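You operate a simulated robot arm through the tools that you are given. There is no shell and no other tool. Be economical: measure what you need, move in short steps, check, and stop when the job is done.

You run a simulated two-armed robot. Do the job below in one go: nothing can be reset, and whatever is moved stays where it is left.

JOB
Band the streamer box on the banding mat, then stick the blue bow on.
Fine: lay the box in the mat's middle, square to its edges; one hand holds the box while the other draws the band tight; the bow is pressed on the free end of the lid; the box goes back to the table end. Set down upright: streamer box.

Only the result counts: the job must be done as asked and must still hold three seconds after the hand-in. Knocking over, shifting, dropping, spilling or breaking anything else fails it. A push-on lid holds only when it is set on centred and level and pressed home; a screw cap is set on level and turned clockwise until tight.

ROBOT AND FRAMES
Two 7-joint arms with two-finger parallel grippers on one trunk, on a base that drives. Base frame: it is fixed to the floor where the robot stands at the start and does not move with it; the origin is under the middle of the robot, x ahead of it, y to its left, z up. Readings come in m, rad, newtons and seconds.
The left shoulder is at the start at [0.05, 0.187, 1.135], the right one opposite. With the tool pointing down near the work surface each hand reaches from about 0.1 to 0.66 m from the robot's upright axis, wherever it stands, measured 20 degrees to its own side. Places, roughly: banding mat [0.5, -0.9, 0.9]; streamer band [0.5, 0.2, 1]; streamer box lid end [0.5, 0.1, 1]; table end [0.6, 0.3, 0.9]. Payload 3.43 kg a hand.
The tool frame of a hand sits at the grasp point between the pads (the TCP): z along the fingers, y along the line on which they close. The tips reach 0.03 m beyond it. The gripper opens to 0.094 m. The fingers are 0.028 m wide and 0.01 m thick; the gripper's body (0.05 by 0.096 m) begins 0.055 m behind the TCP.
Orientation is told as [roll, pitch, yaw] about the base's x, y, z axes, in that order, counted from this pose: with the fingers straight down and closing along the base's y, the tool's x points along the base's -x, its y along +y and its z along -z.

CONTROLS
- The arms move only by the tool play_rows. It takes "left_commands", "right_commands" or both (then of equal length, played together; a hand with none holds still); each is a list of rows, each a list of 6 numbers: the shift along the base's x, y, z in m, then the turn, a rotation vector about the base's x, y, z in rad. In form: [[x, y, z, wx, wy, wz], ...]. A call has 1 to 20 rows; each row is the pose to reach, as a shift and turn from the pose commanded when the call began. "left_claw" and "right_claw" are, for a hand that has rows, the gripper command, from -1 (shut) to 1 (fully open), values between in proportion, set as the call begins (left out, the last holds). Rows are played at 5 a second. More than 0.05 m and 0.15 rad between two rows, or a gripper value outside its range, and nothing of the call is played. A pose out of reach is approached as far as the arm can. The call stops where the force on the tool passes 40 N (or 10 N more than at its start, if that is more) or the arm is blocked; 0.2 s more then pass. Each finger travels about 0.153 m/s and halts on what it meets, pressing with about 25 N; the grip force reading is that of the motor and also rises with nothing between the fingers. The clock runs only during rows and for 0.2 s after the last one: add rows that repeat a pose to give the fingers time. It gives the time, the measured TCP pose, the force on the tool (base axes), the opening and the grip force at its end, in the units of the frame above (readings bear some noise), with the torque about the TCP (base axes, N m) and any sound that the robot's microphone picked up.
- Cameras (640 x 400 px; columns grow to the right, rows downward): "scene" is now at [0.1444, 0.0344, 1.3197]; the picture's right is [0.36, -0.93, 0.00], its down [-0.29, -0.12, -0.95] and it looks along [0.88, 0.34, -0.32] (base axes); focal length 214 px, centre (320, 200). "left" rides on the left gripper at [0.076, -0.014, -0.102] in its tool frame; the picture's right is [0.18, 0.98, 0.00], its down [-0.75, 0.14, -0.64] and it looks along [-0.63, 0.12, 0.77] (tool axes); focal length 243 px, centre (320, 200). "right" rides on the right gripper at [0.076, 0.014, -0.103] in its tool frame; the picture's right is [-0.18, 0.98, 0.00], its down [-0.75, -0.14, -0.64] and it looks along [-0.63, -0.12, 0.77] (tool axes); focal length 243 px, centre (320, 200). There is no depth. A picture from a camera that has moved, and an enlarged one, comes with that camera's place and axes in the base frame and with its lens.
- get_image(camera): a new picture of that camera. It takes no simulated time.
- move_column(by): slides the trunk up (or, below 0, down) by that many m; the arms and the scene camera ride with it, the base frame stays. It gives what a move gives, with no picture.
- roll_base(legs): drives the robot by 1 to 6 legs, each [ahead, left, turn to the left] in m, m and rad, along the robot's own axes; the way and the turn of a leg run together, so that a leg with both is an arc; at most 1.5 m and 3.142 rad a leg. The arms and the cameras ride along, it lands a little off, and it stops where it bumps. It gives what a move gives.
- aim_head(pan, tilt): turns the head with the scene camera to pan (to the left, within 1.396 rad either way) and tilt (down, from -0.506 to 1.204), counted from straight ahead of the robot. It gives what a move gives.
- close_up(camera, box): a new picture of the part [left, top, right, bottom] of that camera's present view, enlarged. It takes no simulated time.
- hand_in(): hands the job in; it is judged then, once.

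Go step by step. Nothing tells you exact positions but the pictures and the camera data: compare them with the known pose of the tool, close in by small moves and look again before you grip or let go. The budget is 120 turns and 100 pictures, counting those below and the enlarged ones. Unless the task says otherwise, let go and move clear before handing in, and close with one line.

The tools are called as name(argument=value, ...) on one line, values as JSON. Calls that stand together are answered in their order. play_rows: Moves the arms, as the interface text tells. Its arguments: {"type":"object","properties":{"left_commands":{"type":"array","items":{"type":"array","items":{"type":"number"}}},"left_claw":{"type":"number"},"right_commands":{"type":"array","items":{"type":"array","items":{"type":"number"}}},"right_claw":{"type":"number"}},"required":[]} The other tools are called the same way: move_column (by) slides the trunk up or down; roll_base (legs) drives the base; aim_head (pan, tilt) turns the head that bears the scene camera; get_image (camera) takes a picture; close_up (camera, box) takes an enlarged picture of a part of a camera's view; hand_in () hands the job in.

At the start:

```text
time: 0.0
left_position: [0.4151, 0.3794, 1.2369]
left_tcp_rot: [0.001, 0.0, -0.001]
left_contact_force: [-0.5, 0.0, 0.5]
left_ft_torque: [0.02, 0.0, 0.0]
left_gripper_width: 0.0939
left_grasp_force: 0.1
right_position: [0.3425, -0.0073, 1.3225]
right_tcp_rot: [0.0, 0.0, -0.001]
right_contact_force: [-1.1, 0.1, 1.1]
right_ft_torque: [-0.03, -0.02, -0.02]
right_gripper_width: 0.0941
right_grasp_force: 0.1
trunk travel left (down, up): [-0.35, 0.082]
robot x, y, heading: [0.0007, -0.0049, -0.0]
head pan, tilt: [0.372, 0.321]
```

scene: 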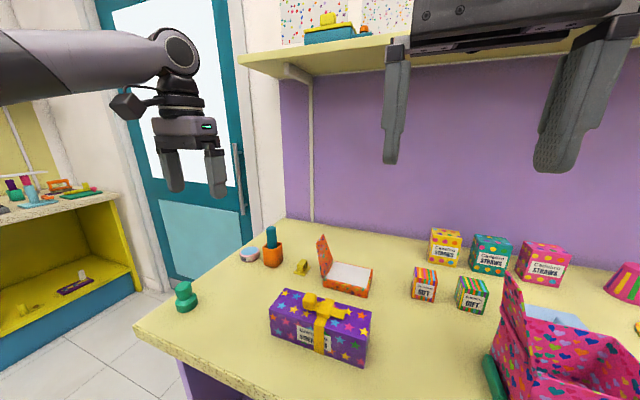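
right: 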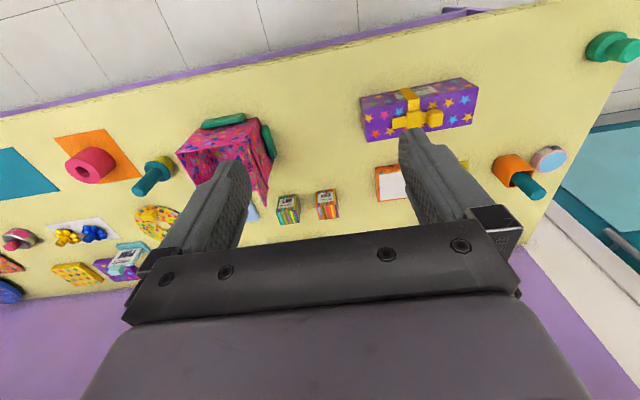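
left: 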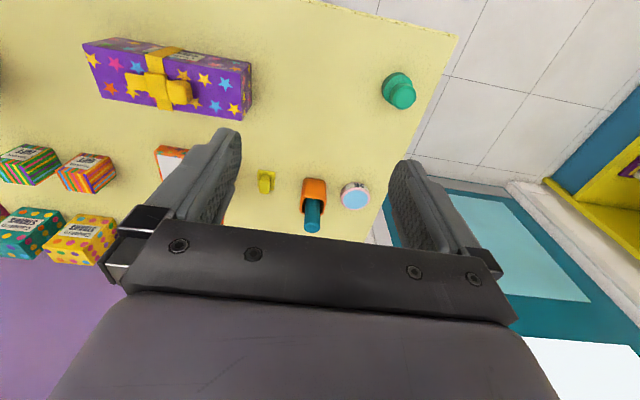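

I see a purple streamer box with a loose yellow band on the left of the table, and mats and bows further right. First I'll look closer at the box and at the table's right side.

close_up(camera="scene", box=[240, 260, 400, 380])

close_up(camera="left", box=[60, 20, 280, 150])

aim_head(pan=-0.8, tilt=0.5)

get_image(camera="scene")

```text
3.33 times, centred on (320, 320) of scene
camera zoom: at [0.1444, 0.0344, 1.3197], right [0.36, -0.93, 0.0], down [-0.29, -0.12, -0.95], along [0.88, 0.34, -0.32], focal length 715 px, centre (320, -200)
```

zoom: 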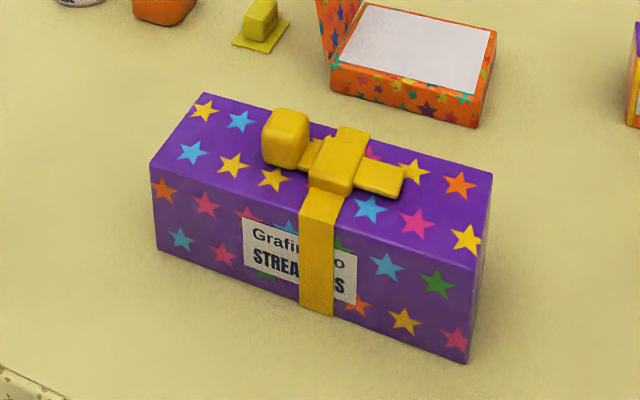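

```text
2.91 times, centred on (170, 85) of left
camera zoom: at [0.3388, 0.3677, 1.3389], right [-0.18, 0.98, 0.0], down [0.75, 0.14, 0.64], along [0.63, 0.12, -0.77], focal length 706 px, centre (756, 534)
```

zoom: 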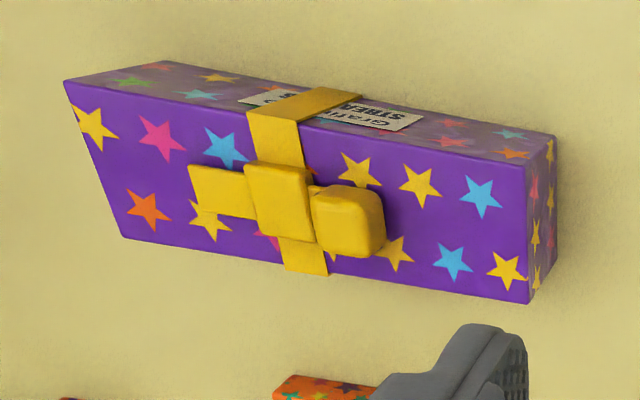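

```text
time: 1.4
left_position: [0.416, 0.3813, 1.2353]
left_tcp_rot: [0.002, 0.0, -0.001]
left_contact_force: [-0.6, 0.5, -0.8]
left_ft_torque: [0.01, 0.01, 0.0]
left_gripper_width: 0.0939
left_grasp_force: 0.0
right_position: [0.3416, -0.0072, 1.3234]
right_tcp_rot: [0.001, 0.001, 0.001]
right_contact_force: [-0.3, -0.5, -0.4]
right_ft_torque: [0.02, 0.03, 0.01]
right_gripper_width: 0.0941
right_grasp_force: 0.0
trunk travel left (down, up): [-0.35, 0.082]
robot x, y, heading: [-0.0031, -0.0034, 0.0]
head pan, tilt: [-0.799, 0.499]
```

```text
94 pictures are left
camera scene: at [0.121, -0.0647, 1.3033], right [-0.72, -0.7, 0.0], down [-0.33, 0.34, -0.88], along [0.61, -0.63, -0.48], focal length 214 px, centre (320, 200)
```

scene: 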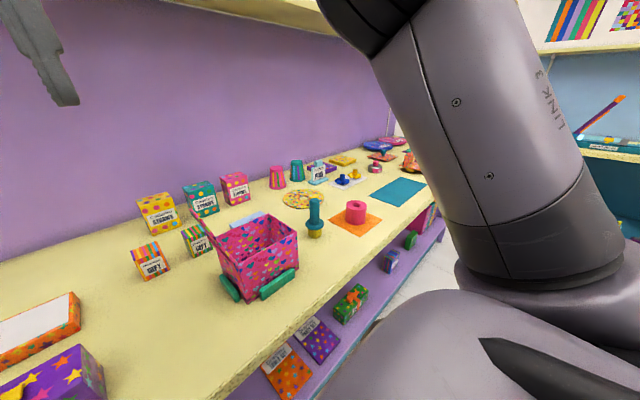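

The box is about 0.205 × 0.07 × 0.072 m, centred near (0.476, 0.16), with the band at y≈0.147 and its pull cube on the +y side. Now I'll zoom in on the mats and bows.

close_up(camera="scene", box=[280, 130, 440, 230])

close_up(camera="right", box=[0, 110, 200, 310])

```text
4.00 times, centred on (360, 180) of scene
camera zoom: at [0.121, -0.0647, 1.3033], right [-0.72, -0.7, 0.0], down [-0.33, 0.34, -0.88], along [0.61, -0.63, -0.48], focal length 858 px, centre (160, 280)
```

zoom: 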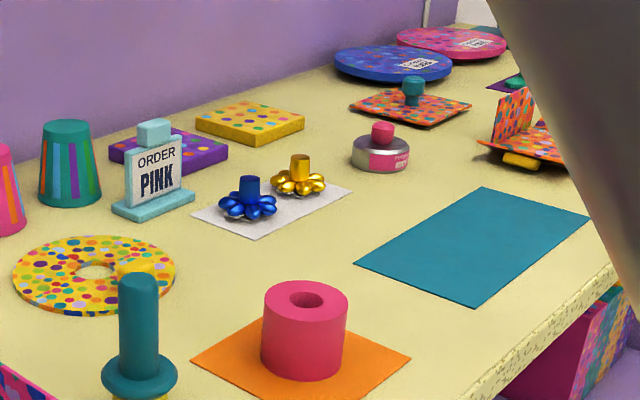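

```text
2.00 times, centred on (100, 210) of right
camera zoom: at [0.2663, 0.0059, 1.4271], right [0.18, 0.98, 0.0], down [0.75, -0.14, 0.64], along [0.63, -0.12, -0.77], focal length 485 px, centre (760, 180)
```

zoom: 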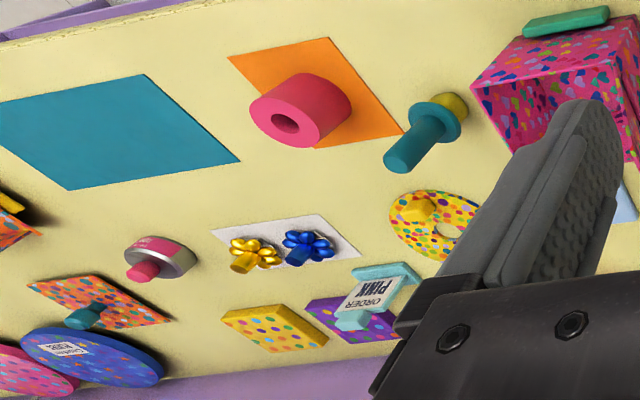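

The blue bow stands near (0.70, -0.81) with an upright peg, and the teal mat is about x 0.41–0.55, y -0.8…-1.1. I'll drive left so the right hand faces the box.

roll_base(legs=[[0, 0.27, 0]])

aim_head(pan=-0.1, tilt=0.7)

play_rows(right_commands=[[0.01, 0, 0, 0, 0, 0.143], [0.02, 0, -0.02, 0, 0, 0.286], [0.03, 0, -0.04, 0, 0, 0.428], [0.04, 0, -0.06, 0, 0, 0.571], [0.05, 0, -0.08, 0, 0, 0.714], [0.06, 0, -0.1, 0, 0, 0.857], [0.07, 0, -0.12, 0, 0, 1.0], [0.08, 0, -0.14, 0, 0, 1.142], [0.09, 0, -0.16, 0, 0, 1.285], [0.1, 0, -0.18, 0, 0, 1.428], [0.11, 0, -0.2, 0, 0, 1.571], [0.11, 0, -0.2, 0, 0, 1.571]])

get_image(camera="scene")

get_image(camera="right")

```text
time: 3.3
left_position: [0.4174, 0.648, 1.2353]
left_tcp_rot: [0.0, 0.0, -0.005]
left_contact_force: [-0.4, 0.9, -0.3]
left_ft_torque: [-0.03, -0.02, -0.01]
left_gripper_width: 0.094
left_grasp_force: 0.0
right_position: [0.342, 0.2613, 1.3227]
right_tcp_rot: [0.0, 0.0, -0.004]
right_contact_force: [-0.1, 0.6, -0.2]
right_ft_torque: [-0.02, -0.01, 0.01]
right_gripper_width: 0.0939
right_grasp_force: 0.0
trunk travel left (down, up): [-0.35, 0.082]
robot x, y, heading: [-0.0018, 0.2692, -0.005]
head pan, tilt: [-0.799, 0.499]
```

```text
time: 4.4
left_position: [0.4171, 0.6483, 1.2362]
left_tcp_rot: [0.0, 0.0, -0.004]
left_contact_force: [0.4, 0.0, 0.6]
left_ft_torque: [-0.03, 0.04, 0.0]
left_gripper_width: 0.094
left_grasp_force: 0.1
right_position: [0.3412, 0.259, 1.3244]
right_tcp_rot: [0.002, 0.0, -0.005]
right_contact_force: [-0.4, 0.3, -0.6]
right_ft_torque: [0.0, 0.03, 0.01]
right_gripper_width: 0.0941
right_grasp_force: 0.1
trunk travel left (down, up): [-0.35, 0.082]
robot x, y, heading: [-0.0004, 0.2684, -0.009]
head pan, tilt: [-0.099, 0.7]
```

```text
time: 7.0
left_position: [0.4165, 0.6486, 1.2359]
left_tcp_rot: [0.0, -0.001, -0.003]
left_contact_force: [-0.5, 0.3, 0.1]
left_ft_torque: [0.01, -0.01, -0.01]
left_gripper_width: 0.0939
left_grasp_force: 0.1
right_position: [0.4528, 0.2601, 1.1238]
right_tcp_rot: [-0.003, 0.0, 1.569]
right_contact_force: [0.3, -1.0, -0.5]
right_ft_torque: [0.03, -0.04, 0.01]
right_gripper_width: 0.094
right_grasp_force: 0.1
trunk travel left (down, up): [-0.35, 0.082]
robot x, y, heading: [-0.0021, 0.2676, -0.002]
head pan, tilt: [-0.099, 0.7]
```

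```text
91 pictures are left
camera scene: at [0.1424, 0.2604, 1.2856], right [-0.1, -0.99, 0.0], down [-0.64, 0.07, -0.77], along [0.76, -0.08, -0.64], focal length 214 px, centre (320, 200)
```

scene: 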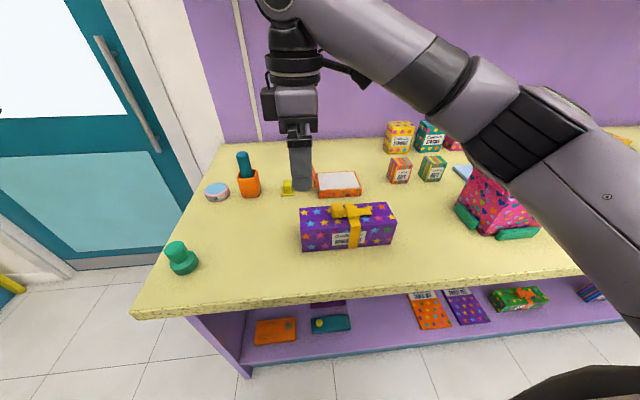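

```text
90 pictures are left
camera right: at [0.4391, 0.1825, 1.2272], right [-0.98, 0.19, 0.0], down [0.14, 0.75, 0.64], along [0.12, 0.63, -0.77], focal length 243 px, centre (320, 200)
```

right: 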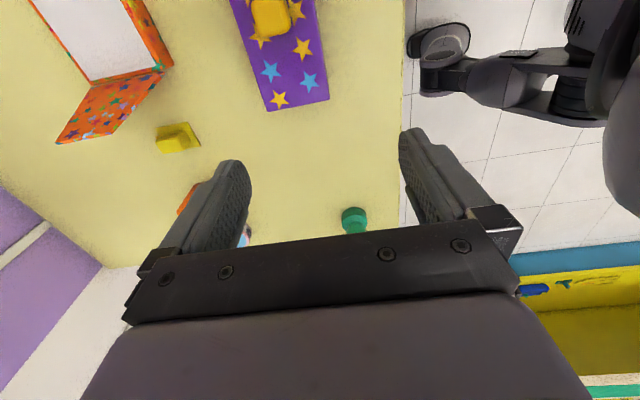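

The hand is turned with the camera on its -y side. I'll zoom for a second fix on the box before moving above its right end.

close_up(camera="scene", box=[290, 190, 410, 265])

play_rows(right_commands=[[0.005, -0.035, 0, 0, 0, 0], [0.01, -0.07, 0, 0, 0, 0], [0.02, -0.105, 0, 0, 0, 0], [0.024, -0.142, 0, 0, 0, 0], [0.024, -0.142, -0.03, 0, 0, 0], [0.024, -0.142, -0.06, 0, 0, 0], [0.024, -0.142, -0.06, 0, 0, 0]])

get_image(camera="right")

get_image(camera="scene")

```text
5.33 times, centred on (350, 228) of scene
camera zoom: at [0.1424, 0.2604, 1.2856], right [-0.1, -0.99, 0.0], down [-0.64, 0.07, -0.77], along [0.76, -0.08, -0.64], focal length 1144 px, centre (160, 53)
```

zoom: 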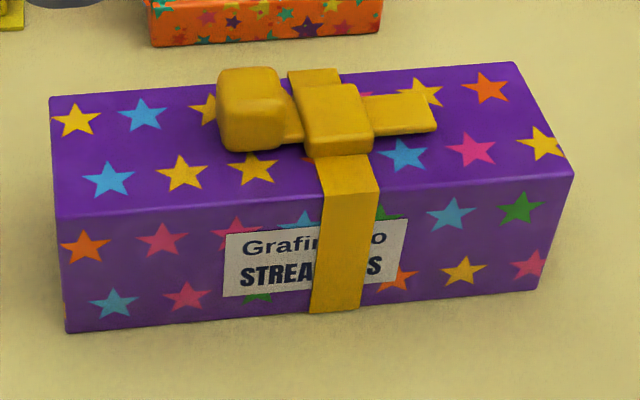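

```text
time: 8.6
left_position: [0.4168, 0.6476, 1.2361]
left_tcp_rot: [-0.002, 0.0, -0.005]
left_contact_force: [0.5, 0.3, -0.5]
left_ft_torque: [0.0, -0.03, 0.0]
left_gripper_width: 0.0942
left_grasp_force: 0.1
right_position: [0.4769, 0.1171, 1.0636]
right_tcp_rot: [-0.001, 0.0, 1.568]
right_contact_force: [0.3, -0.1, -0.6]
right_ft_torque: [-0.03, 0.02, -0.02]
right_gripper_width: 0.0941
right_grasp_force: 0.1
trunk travel left (down, up): [-0.35, 0.082]
robot x, y, heading: [-0.0006, 0.2673, -0.004]
head pan, tilt: [-0.099, 0.7]
```

```text
88 pictures are left
camera right: at [0.4627, 0.0407, 1.1671], right [-0.98, 0.19, 0.0], down [0.14, 0.75, 0.64], along [0.12, 0.63, -0.77], focal length 243 px, centre (320, 200)
```

right: 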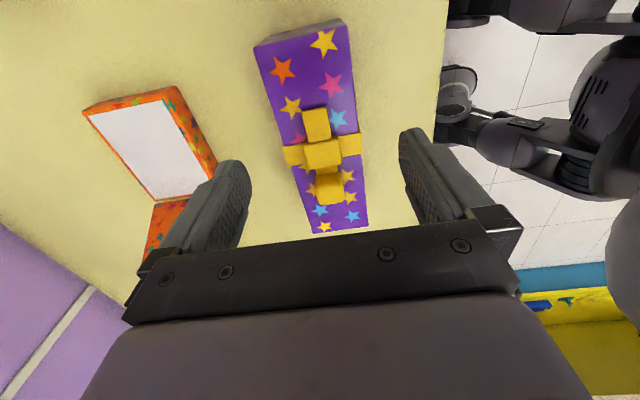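

```text
87 pictures are left
camera scene: at [0.1424, 0.2605, 1.2856], right [-0.1, -0.99, 0.0], down [-0.64, 0.07, -0.77], along [0.76, -0.08, -0.64], focal length 214 px, centre (320, 200)
```

scene: 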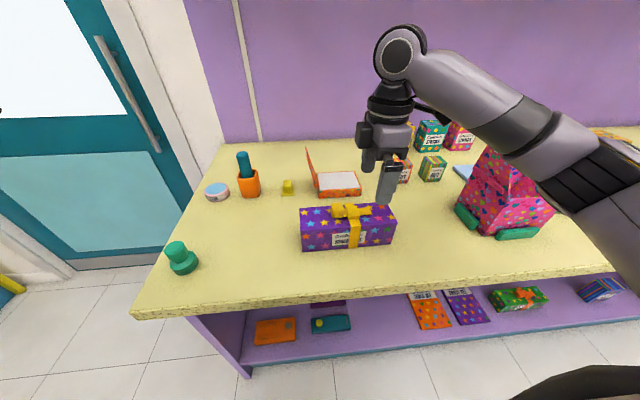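

The box refines to x 0.443–0.514, y 0.061–0.269, with the band at y 0.139–0.161. The right hand is centred over y≈0.117, so I'll lower it around the box.

play_rows(right_commands=[[0.002, 0, -0.04, 0, 0, 0], [0.002, 0, -0.08, 0, 0, 0], [0.002, 0, -0.11, 0, 0, 0], [0.002, 0, -0.134, 0, 0, 0], [0.002, 0, -0.134, 0, 0, 0]])

close_up(camera="scene", box=[290, 160, 450, 260])

get_image(camera="right")

```text
time: 9.8
left_position: [0.4181, 0.6486, 1.2362]
left_tcp_rot: [-0.001, 0.0, -0.002]
left_contact_force: [-0.8, 0.9, -0.1]
left_ft_torque: [0.03, 0.03, 0.0]
left_gripper_width: 0.0942
left_grasp_force: 0.1
right_position: [0.4786, 0.119, 0.9293]
right_tcp_rot: [0.0, -0.001, 1.566]
right_contact_force: [0.1, 0.2, -0.1]
right_ft_torque: [0.01, 0.02, 0.01]
right_gripper_width: 0.0941
right_grasp_force: 0.0
trunk travel left (down, up): [-0.35, 0.082]
robot x, y, heading: [-0.0009, 0.2675, -0.012]
head pan, tilt: [-0.099, 0.7]
```

```text
4.00 times, centred on (370, 210) of scene
camera zoom: at [0.1425, 0.2604, 1.2856], right [-0.1, -0.99, 0.0], down [-0.64, 0.07, -0.76], along [0.76, -0.08, -0.64], focal length 858 px, centre (120, 160)
```

zoom: 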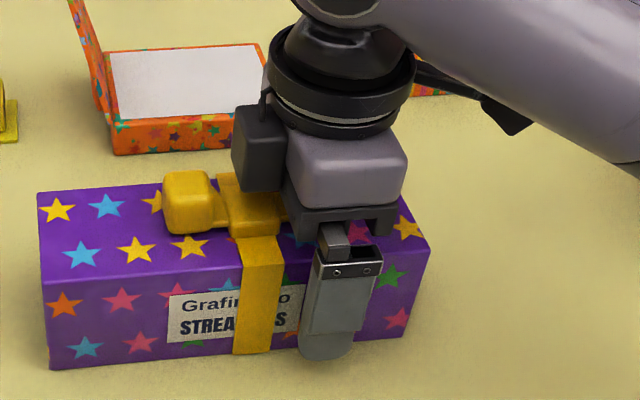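

```text
85 pictures are left
camera right: at [0.4645, 0.0414, 1.0329], right [-0.98, 0.19, 0.0], down [0.14, 0.75, 0.64], along [0.12, 0.63, -0.77], focal length 243 px, centre (320, 200)
```

right: 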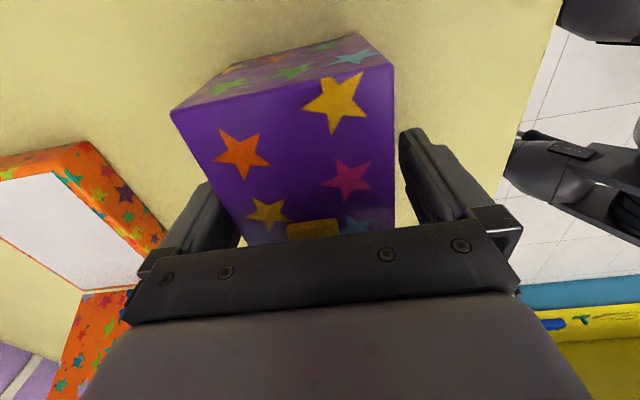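

The fingers straddle the box clear of the band. Now I'll close and lift a little.

play_rows(right_commands=[[0, 0, 0, 0, 0, 0], [0, 0, 0, 0, 0, 0], [0, 0, 0, 0, 0, 0], [0, 0, 0.01, 0, 0, 0], [0, 0, 0.025, 0, 0, 0], [0, 0, 0.04, 0, 0, 0], [0, 0, 0.04, 0, 0, 0]], right_claw=-1)

get_image(camera="scene")

```text
time: 11.4
left_position: [0.4173, 0.6478, 1.2355]
left_tcp_rot: [0.0, 0.0, -0.004]
left_contact_force: [0.4, 0.5, 0.1]
left_ft_torque: [0.0, 0.0, 0.0]
left_gripper_width: 0.094
left_grasp_force: 0.0
right_position: [0.478, 0.118, 0.9689]
right_tcp_rot: [0.0, 0.001, 1.568]
right_contact_force: [0.0, -0.1, -4.9]
right_ft_torque: [-0.2, 0.03, 0.02]
right_gripper_width: 0.072
right_grasp_force: 25.1
trunk travel left (down, up): [-0.35, 0.082]
robot x, y, heading: [0.0001, 0.2684, -0.003]
head pan, tilt: [-0.099, 0.7]
```

```text
84 pictures are left
camera scene: at [0.1428, 0.2603, 1.2855], right [-0.1, -0.99, 0.0], down [-0.64, 0.07, -0.76], along [0.76, -0.08, -0.64], focal length 214 px, centre (320, 200)
```

scene: 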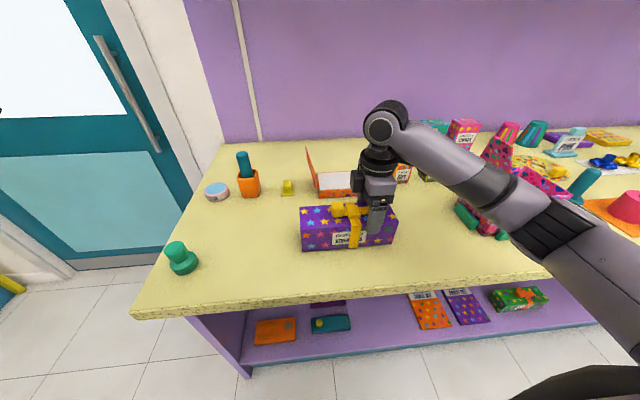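

The force reading suggests weight, but the box looks barely lifted. I'll zoom to check for pivoting or slipping.

close_up(camera="scene", box=[290, 160, 450, 260])

get_image(camera="right")

```text
4.00 times, centred on (370, 210) of scene
camera zoom: at [0.1428, 0.2603, 1.2855], right [-0.1, -0.99, 0.0], down [-0.64, 0.07, -0.76], along [0.76, -0.08, -0.64], focal length 858 px, centre (120, 160)
```

zoom: 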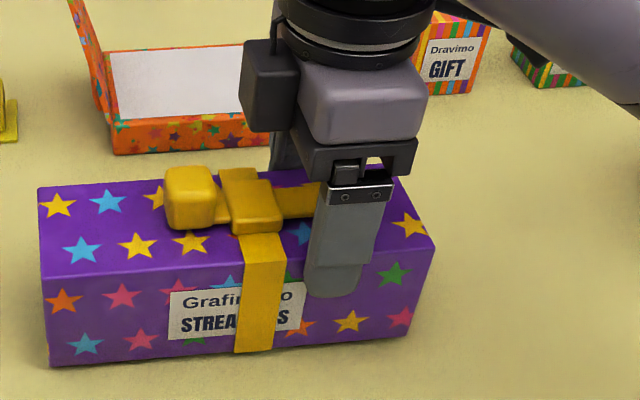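

```text
82 pictures are left
camera right: at [0.4648, 0.0406, 1.0723], right [-0.98, 0.19, 0.0], down [0.15, 0.75, 0.64], along [0.12, 0.63, -0.77], focal length 243 px, centre (320, 200)
```

right: 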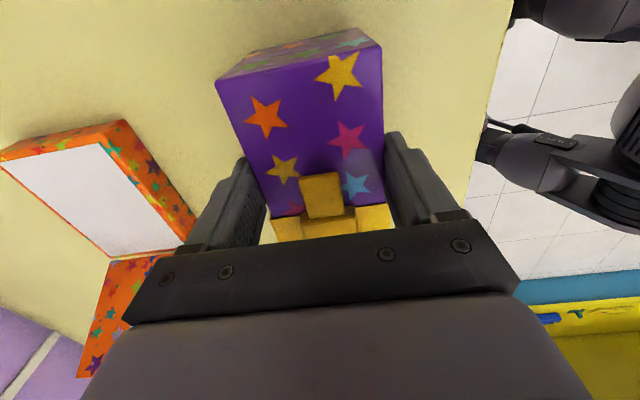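

The fingers slid up along the box rather than lifting it. I'll go back down to the original depth, squeeze for longer and lift slowly while watching the force.

play_rows(right_commands=[[0, 0, 0, 0, 0, 0], [0, 0, 0, 0, 0, 0]], right_claw=1)

play_rows(right_commands=[[0, 0, -0.02, 0, 0, 0], [0, 0, -0.042, 0, 0, 0], [0, 0, -0.042, 0, 0, 0]])

play_rows(right_commands=[[0, 0, 0, 0, 0, 0], [0, 0, 0, 0, 0, 0], [0, 0, 0, 0, 0, 0], [0, 0, 0, 0, 0, 0], [0, 0, 0, 0, 0, 0], [0, 0, 0, 0, 0, 0]], right_claw=-1)

play_rows(right_commands=[[0, 0, 0.003, 0, 0, 0], [0, 0, 0.006, 0, 0, 0], [0, 0, 0.009, 0, 0, 0], [0, 0, 0.012, 0, 0, 0]])

close_up(camera="scene", box=[290, 160, 450, 260])

```text
time: 12.0
left_position: [0.4169, 0.649, 1.2352]
left_tcp_rot: [0.001, -0.001, -0.004]
left_contact_force: [0.1, 0.6, 0.9]
left_ft_torque: [0.04, -0.03, 0.0]
left_gripper_width: 0.094
left_grasp_force: 0.2
right_position: [0.4777, 0.1175, 0.9687]
right_tcp_rot: [0.003, 0.0, 1.567]
right_contact_force: [-0.5, 0.1, -0.5]
right_ft_torque: [0.01, -0.03, -0.04]
right_gripper_width: 0.094
right_grasp_force: 0.1
trunk travel left (down, up): [-0.35, 0.082]
robot x, y, heading: [0.0023, 0.268, 0.004]
head pan, tilt: [-0.099, 0.7]
```

```text
time: 12.8
left_position: [0.416, 0.648, 1.2353]
left_tcp_rot: [0.0, 0.001, -0.003]
left_contact_force: [-0.5, 0.3, 0.1]
left_ft_torque: [0.02, -0.03, -0.03]
left_gripper_width: 0.094
left_grasp_force: 0.0
right_position: [0.4773, 0.1168, 0.9269]
right_tcp_rot: [0.0, 0.0, 1.567]
right_contact_force: [-0.9, 1.0, -1.0]
right_ft_torque: [-0.02, -0.01, 0.02]
right_gripper_width: 0.0942
right_grasp_force: 0.0
trunk travel left (down, up): [-0.35, 0.082]
robot x, y, heading: [-0.0036, 0.2669, 0.001]
head pan, tilt: [-0.099, 0.7]
```

```text
time: 14.2
left_position: [0.4169, 0.6476, 1.2356]
left_tcp_rot: [0.0, -0.001, -0.004]
left_contact_force: [-0.4, 0.2, 0.2]
left_ft_torque: [-0.01, -0.03, -0.04]
left_gripper_width: 0.094
left_grasp_force: 0.0
right_position: [0.4777, 0.1166, 0.9263]
right_tcp_rot: [0.001, 0.0, 1.568]
right_contact_force: [-0.2, 0.6, -0.3]
right_ft_torque: [0.04, -0.05, 0.06]
right_gripper_width: 0.0762
right_grasp_force: 25.2
trunk travel left (down, up): [-0.35, 0.082]
robot x, y, heading: [0.0007, 0.2703, -0.003]
head pan, tilt: [-0.099, 0.7]
```

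```text
time: 15.2
left_position: [0.4173, 0.648, 1.2357]
left_tcp_rot: [0.0, -0.001, -0.003]
left_contact_force: [0.4, -0.2, -0.5]
left_ft_torque: [-0.02, 0.0, -0.02]
left_gripper_width: 0.0939
left_grasp_force: 0.0
right_position: [0.478, 0.1178, 0.9392]
right_tcp_rot: [0.0, 0.001, 1.568]
right_contact_force: [-0.6, 0.1, -4.6]
right_ft_torque: [-0.21, 0.02, -0.02]
right_gripper_width: 0.0762
right_grasp_force: 24.9
trunk travel left (down, up): [-0.35, 0.082]
robot x, y, heading: [0.0037, 0.2635, 0.001]
head pan, tilt: [-0.099, 0.7]
```

```text
4.00 times, centred on (370, 210) of scene
camera zoom: at [0.1428, 0.2603, 1.2856], right [-0.1, -0.99, 0.0], down [-0.64, 0.07, -0.76], along [0.76, -0.08, -0.64], focal length 858 px, centre (120, 160)
```

zoom: 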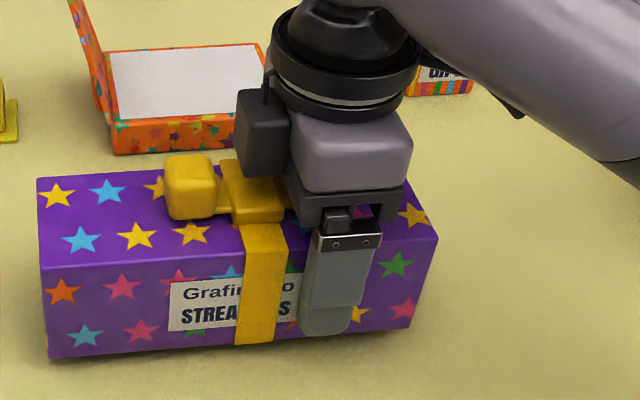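

The box now hangs at about 4.7 N but may be creeping. I'll hold for a second and compare.

play_rows(right_commands=[[0, 0, 0, 0, 0, 0], [0, 0, 0, 0, 0, 0], [0, 0, 0, 0, 0, 0], [0, 0, 0, 0, 0, 0], [0, 0, 0, 0, 0, 0]])

close_up(camera="scene", box=[290, 160, 450, 260])

close_up(camera="right", box=[120, 0, 520, 250])

```text
time: 16.4
left_position: [0.4173, 0.6477, 1.2362]
left_tcp_rot: [0.0, 0.0, -0.004]
left_contact_force: [0.4, -0.2, -0.2]
left_ft_torque: [0.02, 0.0, 0.0]
left_gripper_width: 0.094
left_grasp_force: 0.0
right_position: [0.4784, 0.1174, 0.9389]
right_tcp_rot: [0.0, 0.0, 1.566]
right_contact_force: [-0.1, 0.3, -4.5]
right_ft_torque: [-0.21, 0.0, -0.02]
right_gripper_width: 0.0764
right_grasp_force: 25.1
trunk travel left (down, up): [-0.35, 0.082]
robot x, y, heading: [0.0032, 0.272, -0.006]
head pan, tilt: [-0.099, 0.7]
```

```text
4.00 times, centred on (370, 210) of scene
camera zoom: at [0.1428, 0.2603, 1.2856], right [-0.1, -0.99, 0.0], down [-0.64, 0.07, -0.76], along [0.76, -0.08, -0.64], focal length 858 px, centre (120, 160)
```

zoom: 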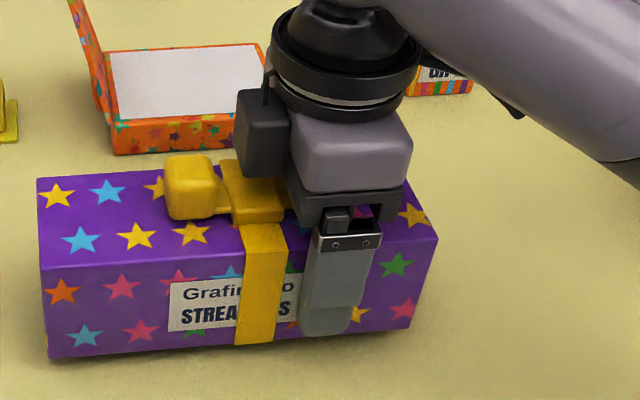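

```text
1.60 times, centred on (320, 125) of right
camera zoom: at [0.4646, 0.041, 1.0429], right [-0.98, 0.19, 0.0], down [0.14, 0.75, 0.64], along [0.12, 0.63, -0.77], focal length 388 px, centre (320, 320)
```

zoom: 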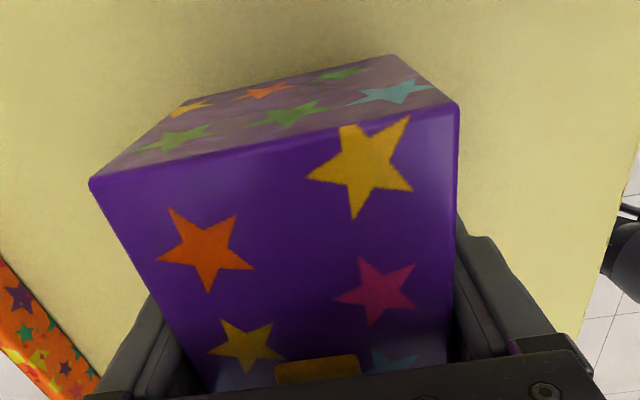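

The hold is stable and level. Now I'll lift slowly to carrying height.

play_rows(right_commands=[[0, 0, 0.004, 0, 0, 0], [0, 0, 0.01, 0, 0, 0], [0, 0, 0.02, 0, 0, 0], [0, 0, 0.032, 0, 0, 0], [0, 0, 0.046, 0, 0, 0], [0, 0, 0.06, 0, 0, 0], [0, 0, 0.074, 0, 0, 0], [0, 0, 0.088, 0, 0, 0], [0, 0, 0.102, 0, 0, 0], [0, 0, 0.116, 0, 0, 0], [0, 0, 0.13, 0, 0, 0], [0, 0, 0.144, 0, 0, 0], [0, 0, 0.158, 0, 0, 0], [0, 0, 0.172, 0, 0, 0], [0, 0, 0.186, 0, 0, 0], [0, 0, 0.2, 0, 0, 0], [0, 0, 0.214, 0, 0, 0], [0, 0, 0.226, 0, 0, 0], [0, 0, 0.232, 0, 0, 0], [0, 0, 0.234, 0, 0, 0]])

get_image(camera="scene")

get_image(camera="right")

```text
time: 20.6
left_position: [0.4187, 0.6488, 1.2348]
left_tcp_rot: [0.002, -0.002, -0.004]
left_contact_force: [0.2, -0.2, -0.2]
left_ft_torque: [0.03, 0.01, -0.01]
left_gripper_width: 0.094
left_grasp_force: 0.2
right_position: [0.4786, 0.1185, 1.173]
right_tcp_rot: [0.003, -0.001, 1.568]
right_contact_force: [0.8, -0.3, -4.7]
right_ft_torque: [-0.2, -0.01, 0.03]
right_gripper_width: 0.0765
right_grasp_force: 25.1
trunk travel left (down, up): [-0.35, 0.082]
robot x, y, heading: [-0.0004, 0.2707, -0.001]
head pan, tilt: [-0.099, 0.7]
```

```text
78 pictures are left
camera scene: at [0.1428, 0.2603, 1.2855], right [-0.1, -0.99, 0.0], down [-0.64, 0.07, -0.76], along [0.76, -0.08, -0.64], focal length 214 px, centre (320, 200)
```

scene: 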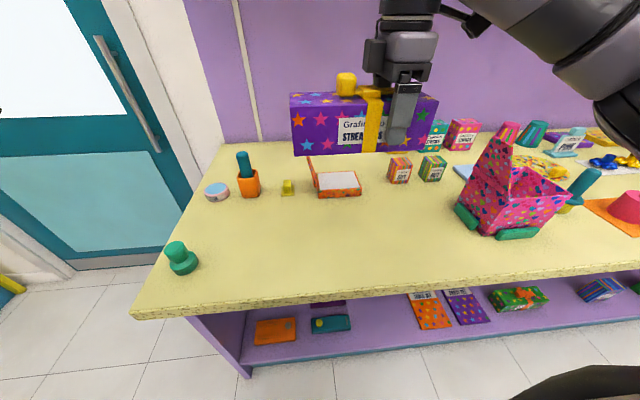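

```text
77 pictures are left
camera right: at [0.465, 0.0409, 1.2767], right [-0.98, 0.19, 0.0], down [0.14, 0.75, 0.64], along [0.12, 0.63, -0.77], focal length 243 px, centre (320, 200)
```

right: 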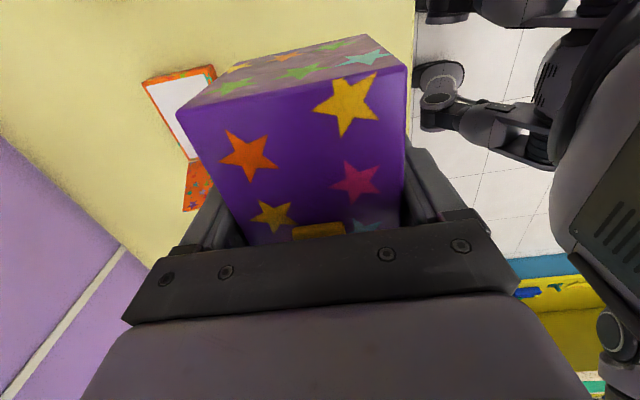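

The box is up, level and steady. I'll raise the trunk slightly for clearance over the pink bag and drive right in two stages.

move_column(by=0.05)

roll_base(legs=[[0, -0.6, 0]])

aim_head(pan=-0.6, tilt=0.6)

get_image(camera="scene")

```text
time: 21.5
left_position: [0.4179, 0.6477, 1.2861]
left_tcp_rot: [0.002, 0.0, -0.003]
left_contact_force: [0.7, -0.2, -0.2]
left_ft_torque: [0.0, 0.0, 0.0]
left_gripper_width: 0.0939
left_grasp_force: 0.0
right_position: [0.4791, 0.118, 1.2227]
right_tcp_rot: [0.001, 0.0, 1.567]
right_contact_force: [0.3, -0.3, -3.8]
right_ft_torque: [-0.23, -0.01, -0.03]
right_gripper_width: 0.0763
right_grasp_force: 25.1
trunk travel left (down, up): [-0.4, 0.032]
robot x, y, heading: [-0.0, 0.2686, -0.0]
head pan, tilt: [-0.099, 0.7]
```

```text
time: 24.9
left_position: [0.4161, 0.0432, 1.2855]
left_tcp_rot: [-0.001, -0.001, -0.008]
left_contact_force: [0.2, -0.8, -1.2]
left_ft_torque: [0.02, -0.02, -0.01]
left_gripper_width: 0.094
left_grasp_force: 0.0
right_position: [0.4746, -0.4886, 1.2233]
right_tcp_rot: [0.0, 0.0, 1.562]
right_contact_force: [-0.1, -0.2, -5.2]
right_ft_torque: [-0.21, -0.03, 0.0]
right_gripper_width: 0.0762
right_grasp_force: 25.2
trunk travel left (down, up): [-0.4, 0.032]
robot x, y, heading: [-0.004, -0.334, -0.005]
head pan, tilt: [-0.099, 0.7]
```

```text
time: 25.8
left_position: [0.4152, 0.0437, 1.2863]
left_tcp_rot: [0.0, 0.0, -0.009]
left_contact_force: [-0.2, -0.3, -0.2]
left_ft_torque: [0.01, -0.01, 0.0]
left_gripper_width: 0.094
left_grasp_force: 0.0
right_position: [0.4741, -0.4866, 1.2224]
right_tcp_rot: [-0.001, 0.0, 1.562]
right_contact_force: [-0.4, -0.9, -4.5]
right_ft_torque: [-0.23, -0.01, 0.0]
right_gripper_width: 0.0765
right_grasp_force: 25.3
trunk travel left (down, up): [-0.4, 0.032]
robot x, y, heading: [-0.0007, -0.3327, -0.004]
head pan, tilt: [-0.6, 0.6]
```

```text
76 pictures are left
camera scene: at [0.1274, -0.384, 1.3442], right [-0.57, -0.82, 0.0], down [-0.46, 0.32, -0.82], along [0.68, -0.47, -0.57], focal length 214 px, centre (320, 200)
```

scene: 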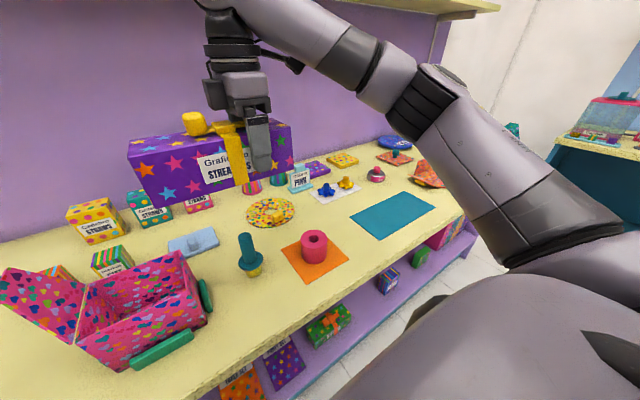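

Carry is fine and the way is clear. I'll drive the second stage and look at the mat.

roll_base(legs=[[0, -0.6, 0]])

aim_head(pan=-0.1, tilt=0.75)

get_image(camera="scene")

get_image(camera="right")

```text
time: 29.2
left_position: [0.4106, -0.5575, 1.2859]
left_tcp_rot: [0.0, 0.001, -0.006]
left_contact_force: [-0.5, -0.1, 0.2]
left_ft_torque: [0.0, -0.03, -0.02]
left_gripper_width: 0.094
left_grasp_force: 0.0
right_position: [0.4702, -1.0877, 1.2228]
right_tcp_rot: [0.0, 0.0, 1.563]
right_contact_force: [-0.3, -0.4, -3.6]
right_ft_torque: [-0.21, 0.01, 0.02]
right_gripper_width: 0.0764
right_grasp_force: 25.1
trunk travel left (down, up): [-0.4, 0.032]
robot x, y, heading: [-0.0089, -0.9365, -0.007]
head pan, tilt: [-0.6, 0.6]
```

```text
time: 30.1
left_position: [0.4115, -0.5564, 1.2844]
left_tcp_rot: [0.001, 0.0, -0.008]
left_contact_force: [-0.2, 0.2, 0.0]
left_ft_torque: [0.0, -0.01, -0.03]
left_gripper_width: 0.0941
left_grasp_force: 0.1
right_position: [0.4687, -1.0871, 1.2232]
right_tcp_rot: [-0.001, 0.0, 1.564]
right_contact_force: [-0.9, -0.3, -4.6]
right_ft_torque: [-0.2, 0.02, 0.01]
right_gripper_width: 0.0763
right_grasp_force: 25.2
trunk travel left (down, up): [-0.4, 0.032]
robot x, y, heading: [-0.0097, -0.9311, -0.006]
head pan, tilt: [-0.099, 0.75]
```

```text
75 pictures are left
camera scene: at [0.1327, -0.9434, 1.3313], right [-0.11, -0.99, 0.0], down [-0.68, 0.07, -0.73], along [0.73, -0.08, -0.68], focal length 214 px, centre (320, 200)
```

scene: 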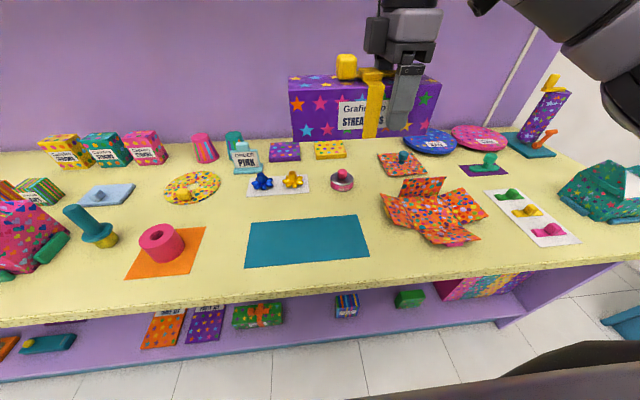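

```text
74 pictures are left
camera right: at [0.4562, -1.1637, 1.3265], right [-0.98, 0.19, 0.0], down [0.15, 0.75, 0.64], along [0.12, 0.63, -0.77], focal length 243 px, centre (320, 200)
```

right: 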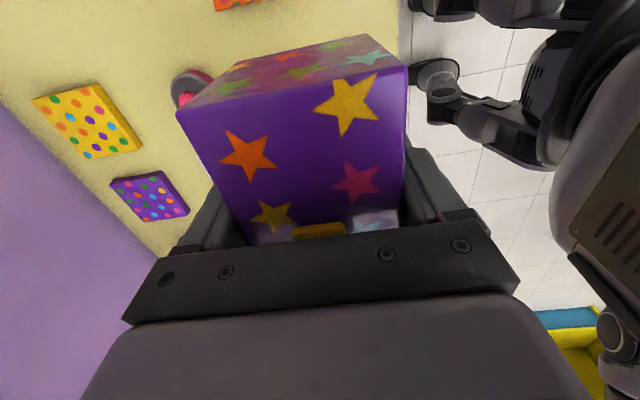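

The mat is directly ahead. I'll zoom on it for exact corners, and check how the box hangs.

close_up(camera="scene", box=[230, 190, 390, 290])

close_up(camera="scene", box=[280, 50, 456, 160])

```text
4.00 times, centred on (310, 240) of scene
camera zoom: at [0.1327, -0.9434, 1.3313], right [-0.11, -0.99, 0.0], down [-0.68, 0.07, -0.73], along [0.73, -0.08, -0.68], focal length 858 px, centre (360, 40)
```

zoom: 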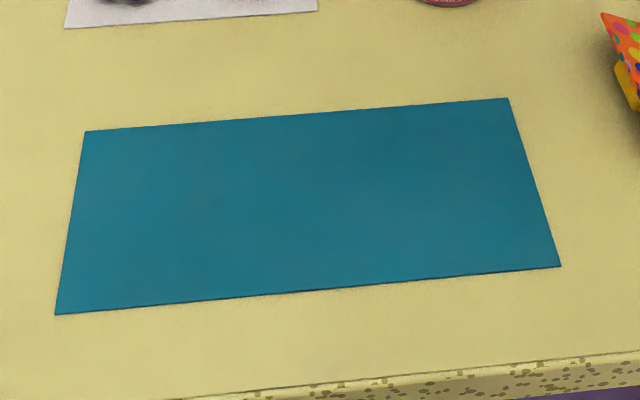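

```text
3.64 times, centred on (368, 105) of scene
camera zoom: at [0.1327, -0.9434, 1.3313], right [-0.11, -0.99, 0.0], down [-0.68, 0.07, -0.73], along [0.73, -0.08, -0.68], focal length 780 px, centre (146, 546)
```

zoom: 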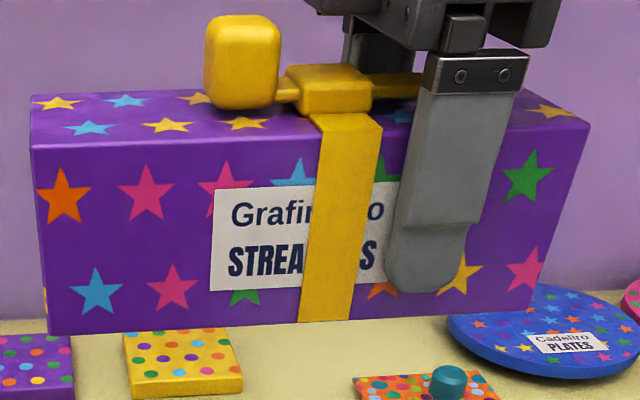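

The mat spans x 0.4026–0.5425, y -0.7957…-1.0932, so its centre is (0.4725, -0.9444). The box hangs level with its centre 0.048 m to +y of the TCP, so I'll shift and lower to just above the mat.

move_column(by=-0.05)

play_rows(right_commands=[[0.001, 0.012, 0, 0, 0, 0.001], [0.002, 0.03, 0, 0, 0, 0.003], [0.003, 0.05, 0, 0, 0, 0.005], [0.004, 0.07, 0, 0, 0, 0.007], [0.004, 0.085, -0.005, 0, 0, 0.007], [0.004, 0.0945, -0.015, 0, 0, 0.007], [0.004, 0.0945, -0.03, 0, 0, 0.007], [0.004, 0.0945, -0.047, 0, 0, 0.007], [0.004, 0.0945, -0.064, 0, 0, 0.007], [0.004, 0.0945, -0.081, 0, 0, 0.007], [0.004, 0.0945, -0.098, 0, 0, 0.007], [0.004, 0.0945, -0.115, 0, 0, 0.007], [0.004, 0.0945, -0.132, 0, 0, 0.007], [0.004, 0.0945, -0.149, 0, 0, 0.007], [0.004, 0.0945, -0.166, 0, 0, 0.007], [0.004, 0.0945, -0.183, 0, 0, 0.007], [0.004, 0.0945, -0.198, 0, 0, 0.007], [0.004, 0.0945, -0.209, 0, 0, 0.007], [0.004, 0.0945, -0.216, 0, 0, 0.007], [0.004, 0.0945, -0.218, 0, 0, 0.007]])

get_image(camera="scene")

close_up(camera="scene", box=[230, 190, 390, 290])

```text
time: 31.1
left_position: [0.4102, -0.5563, 1.2373]
left_tcp_rot: [-0.001, 0.0, -0.008]
left_contact_force: [0.4, -0.8, -0.9]
left_ft_torque: [0.02, -0.03, 0.02]
left_gripper_width: 0.094
left_grasp_force: 0.1
right_position: [0.4686, -1.0875, 1.1728]
right_tcp_rot: [0.0, 0.0, 1.565]
right_contact_force: [-0.2, -0.6, -3.6]
right_ft_torque: [-0.16, 0.03, 0.0]
right_gripper_width: 0.0764
right_grasp_force: 25.1
trunk travel left (down, up): [-0.35, 0.082]
robot x, y, heading: [-0.0029, -0.9357, -0.006]
head pan, tilt: [-0.099, 0.75]
```

```text
time: 35.3
left_position: [0.4117, -0.5571, 1.236]
left_tcp_rot: [0.0, 0.001, -0.008]
left_contact_force: [-0.4, 0.4, 0.7]
left_ft_torque: [-0.02, -0.02, -0.01]
left_gripper_width: 0.0941
left_grasp_force: 0.0
right_position: [0.4735, -0.9932, 0.9553]
right_tcp_rot: [0.001, 0.0, 1.572]
right_contact_force: [0.0, 0.6, -4.0]
right_ft_torque: [-0.17, 0.02, 0.01]
right_gripper_width: 0.0766
right_grasp_force: 24.9
trunk travel left (down, up): [-0.35, 0.082]
robot x, y, heading: [-0.0067, -0.9359, -0.005]
head pan, tilt: [-0.099, 0.75]
```

```text
71 pictures are left
camera scene: at [0.1327, -0.9432, 1.2813], right [-0.11, -0.99, 0.0], down [-0.68, 0.07, -0.73], along [0.73, -0.08, -0.68], focal length 214 px, centre (320, 200)
```

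scene: 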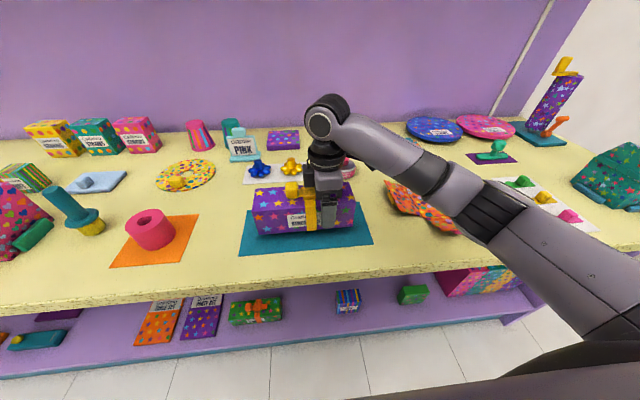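

```text
4.00 times, centred on (310, 240) of scene
camera zoom: at [0.1327, -0.9432, 1.2813], right [-0.11, -0.99, 0.0], down [-0.68, 0.07, -0.73], along [0.73, -0.08, -0.68], focal length 858 px, centre (360, 40)
```

zoom: 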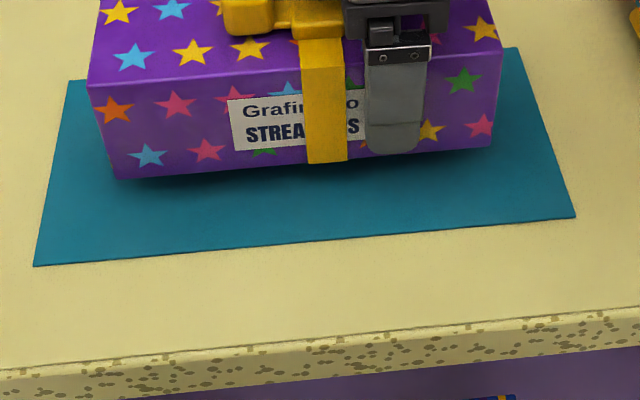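

The box is square to the mat and within about 1 mm of its middle. I'll lower it onto the mat in small steps.

play_rows(right_commands=[[0.001, 0.001, -0.006, 0, 0, 0], [0.001, 0.001, -0.012, 0, 0, 0], [0.001, 0.001, -0.018, 0, 0, 0], [0.001, 0.001, -0.022, 0, 0, 0], [0.001, 0.001, -0.022, 0, 0, 0]])

play_rows(right_commands=[[0, 0, -0.001, 0, 0, 0], [0, 0, -0.002, 0, 0, 0], [0, 0, -0.002, 0, 0, 0]])

close_up(camera="scene", box=[230, 190, 390, 290])

```text
time: 36.5
left_position: [0.4113, -0.5575, 1.2352]
left_tcp_rot: [0.001, -0.002, -0.006]
left_contact_force: [-0.3, 0.4, -0.7]
left_ft_torque: [0.05, 0.0, 0.01]
left_gripper_width: 0.0939
left_grasp_force: 0.1
right_position: [0.4743, -0.9908, 0.9316]
right_tcp_rot: [-0.001, 0.0, 1.571]
right_contact_force: [0.6, 0.3, -4.3]
right_ft_torque: [-0.2, 0.01, -0.01]
right_gripper_width: 0.0765
right_grasp_force: 25.2
trunk travel left (down, up): [-0.35, 0.082]
robot x, y, heading: [-0.0067, -0.9359, -0.005]
head pan, tilt: [-0.099, 0.75]
```

```text
time: 37.3
left_position: [0.4102, -0.5559, 1.2372]
left_tcp_rot: [0.001, 0.0, -0.008]
left_contact_force: [-0.1, 0.0, 0.6]
left_ft_torque: [-0.03, -0.01, 0.0]
left_gripper_width: 0.0939
left_grasp_force: 0.1
right_position: [0.4746, -0.9917, 0.93]
right_tcp_rot: [0.003, 0.002, 1.572]
right_contact_force: [0.5, 0.5, -3.7]
right_ft_torque: [-0.14, 0.0, 0.02]
right_gripper_width: 0.0761
right_grasp_force: 25.3
trunk travel left (down, up): [-0.35, 0.082]
robot x, y, heading: [-0.0073, -0.9329, -0.008]
head pan, tilt: [-0.099, 0.75]
```

```text
4.00 times, centred on (310, 240) of scene
camera zoom: at [0.1326, -0.9433, 1.2813], right [-0.11, -0.99, 0.0], down [-0.68, 0.07, -0.73], along [0.73, -0.08, -0.68], focal length 858 px, centre (360, 40)
```

zoom: 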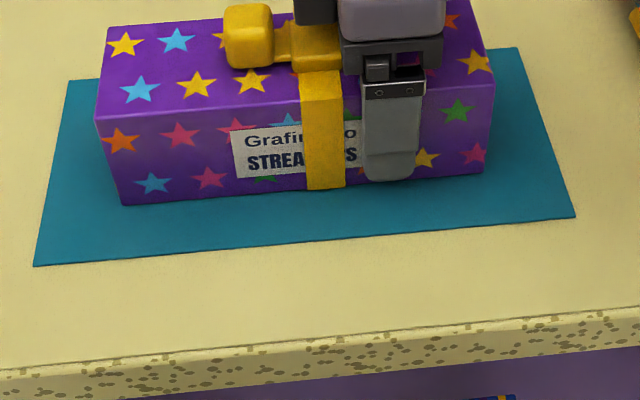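

Contact is beginning. I'll lower a further 3 mm and re-check squareness with tighter zooms.

play_rows(right_commands=[[0, 0, -0.001, 0, 0, 0], [0, 0, -0.002, 0, 0, 0], [0, 0, -0.003, 0, 0, 0], [0, 0, -0.003, 0, 0, 0]])

close_up(camera="scene", box=[235, 205, 379, 259])

```text
time: 38.3
left_position: [0.4095, -0.5568, 1.2358]
left_tcp_rot: [0.0, 0.001, -0.007]
left_contact_force: [-0.5, 0.3, -0.1]
left_ft_torque: [0.02, 0.0, 0.0]
left_gripper_width: 0.0939
left_grasp_force: 0.0
right_position: [0.4735, -0.9921, 0.9293]
right_tcp_rot: [-0.001, 0.001, 1.571]
right_contact_force: [0.8, -4.6, 9.9]
right_ft_torque: [0.62, 0.47, 0.31]
right_gripper_width: 0.076
right_grasp_force: 25.2
trunk travel left (down, up): [-0.35, 0.082]
robot x, y, heading: [-0.0114, -0.9324, -0.005]
head pan, tilt: [-0.099, 0.75]
```

```text
4.44 times, centred on (307, 232) of scene
camera zoom: at [0.1317, -0.9437, 1.2816], right [-0.11, -0.99, 0.0], down [-0.68, 0.07, -0.73], along [0.73, -0.08, -0.68], focal length 953 px, centre (378, 58)
```

zoom: 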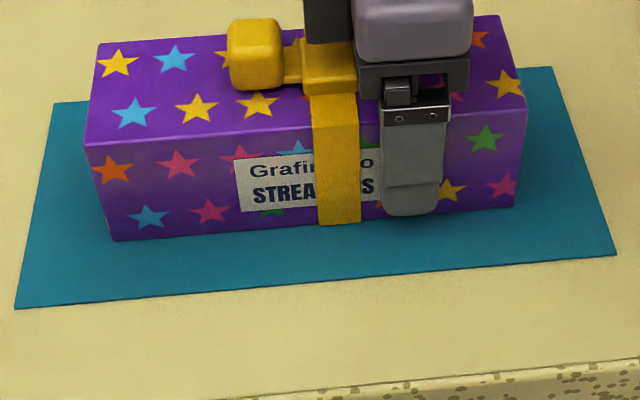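

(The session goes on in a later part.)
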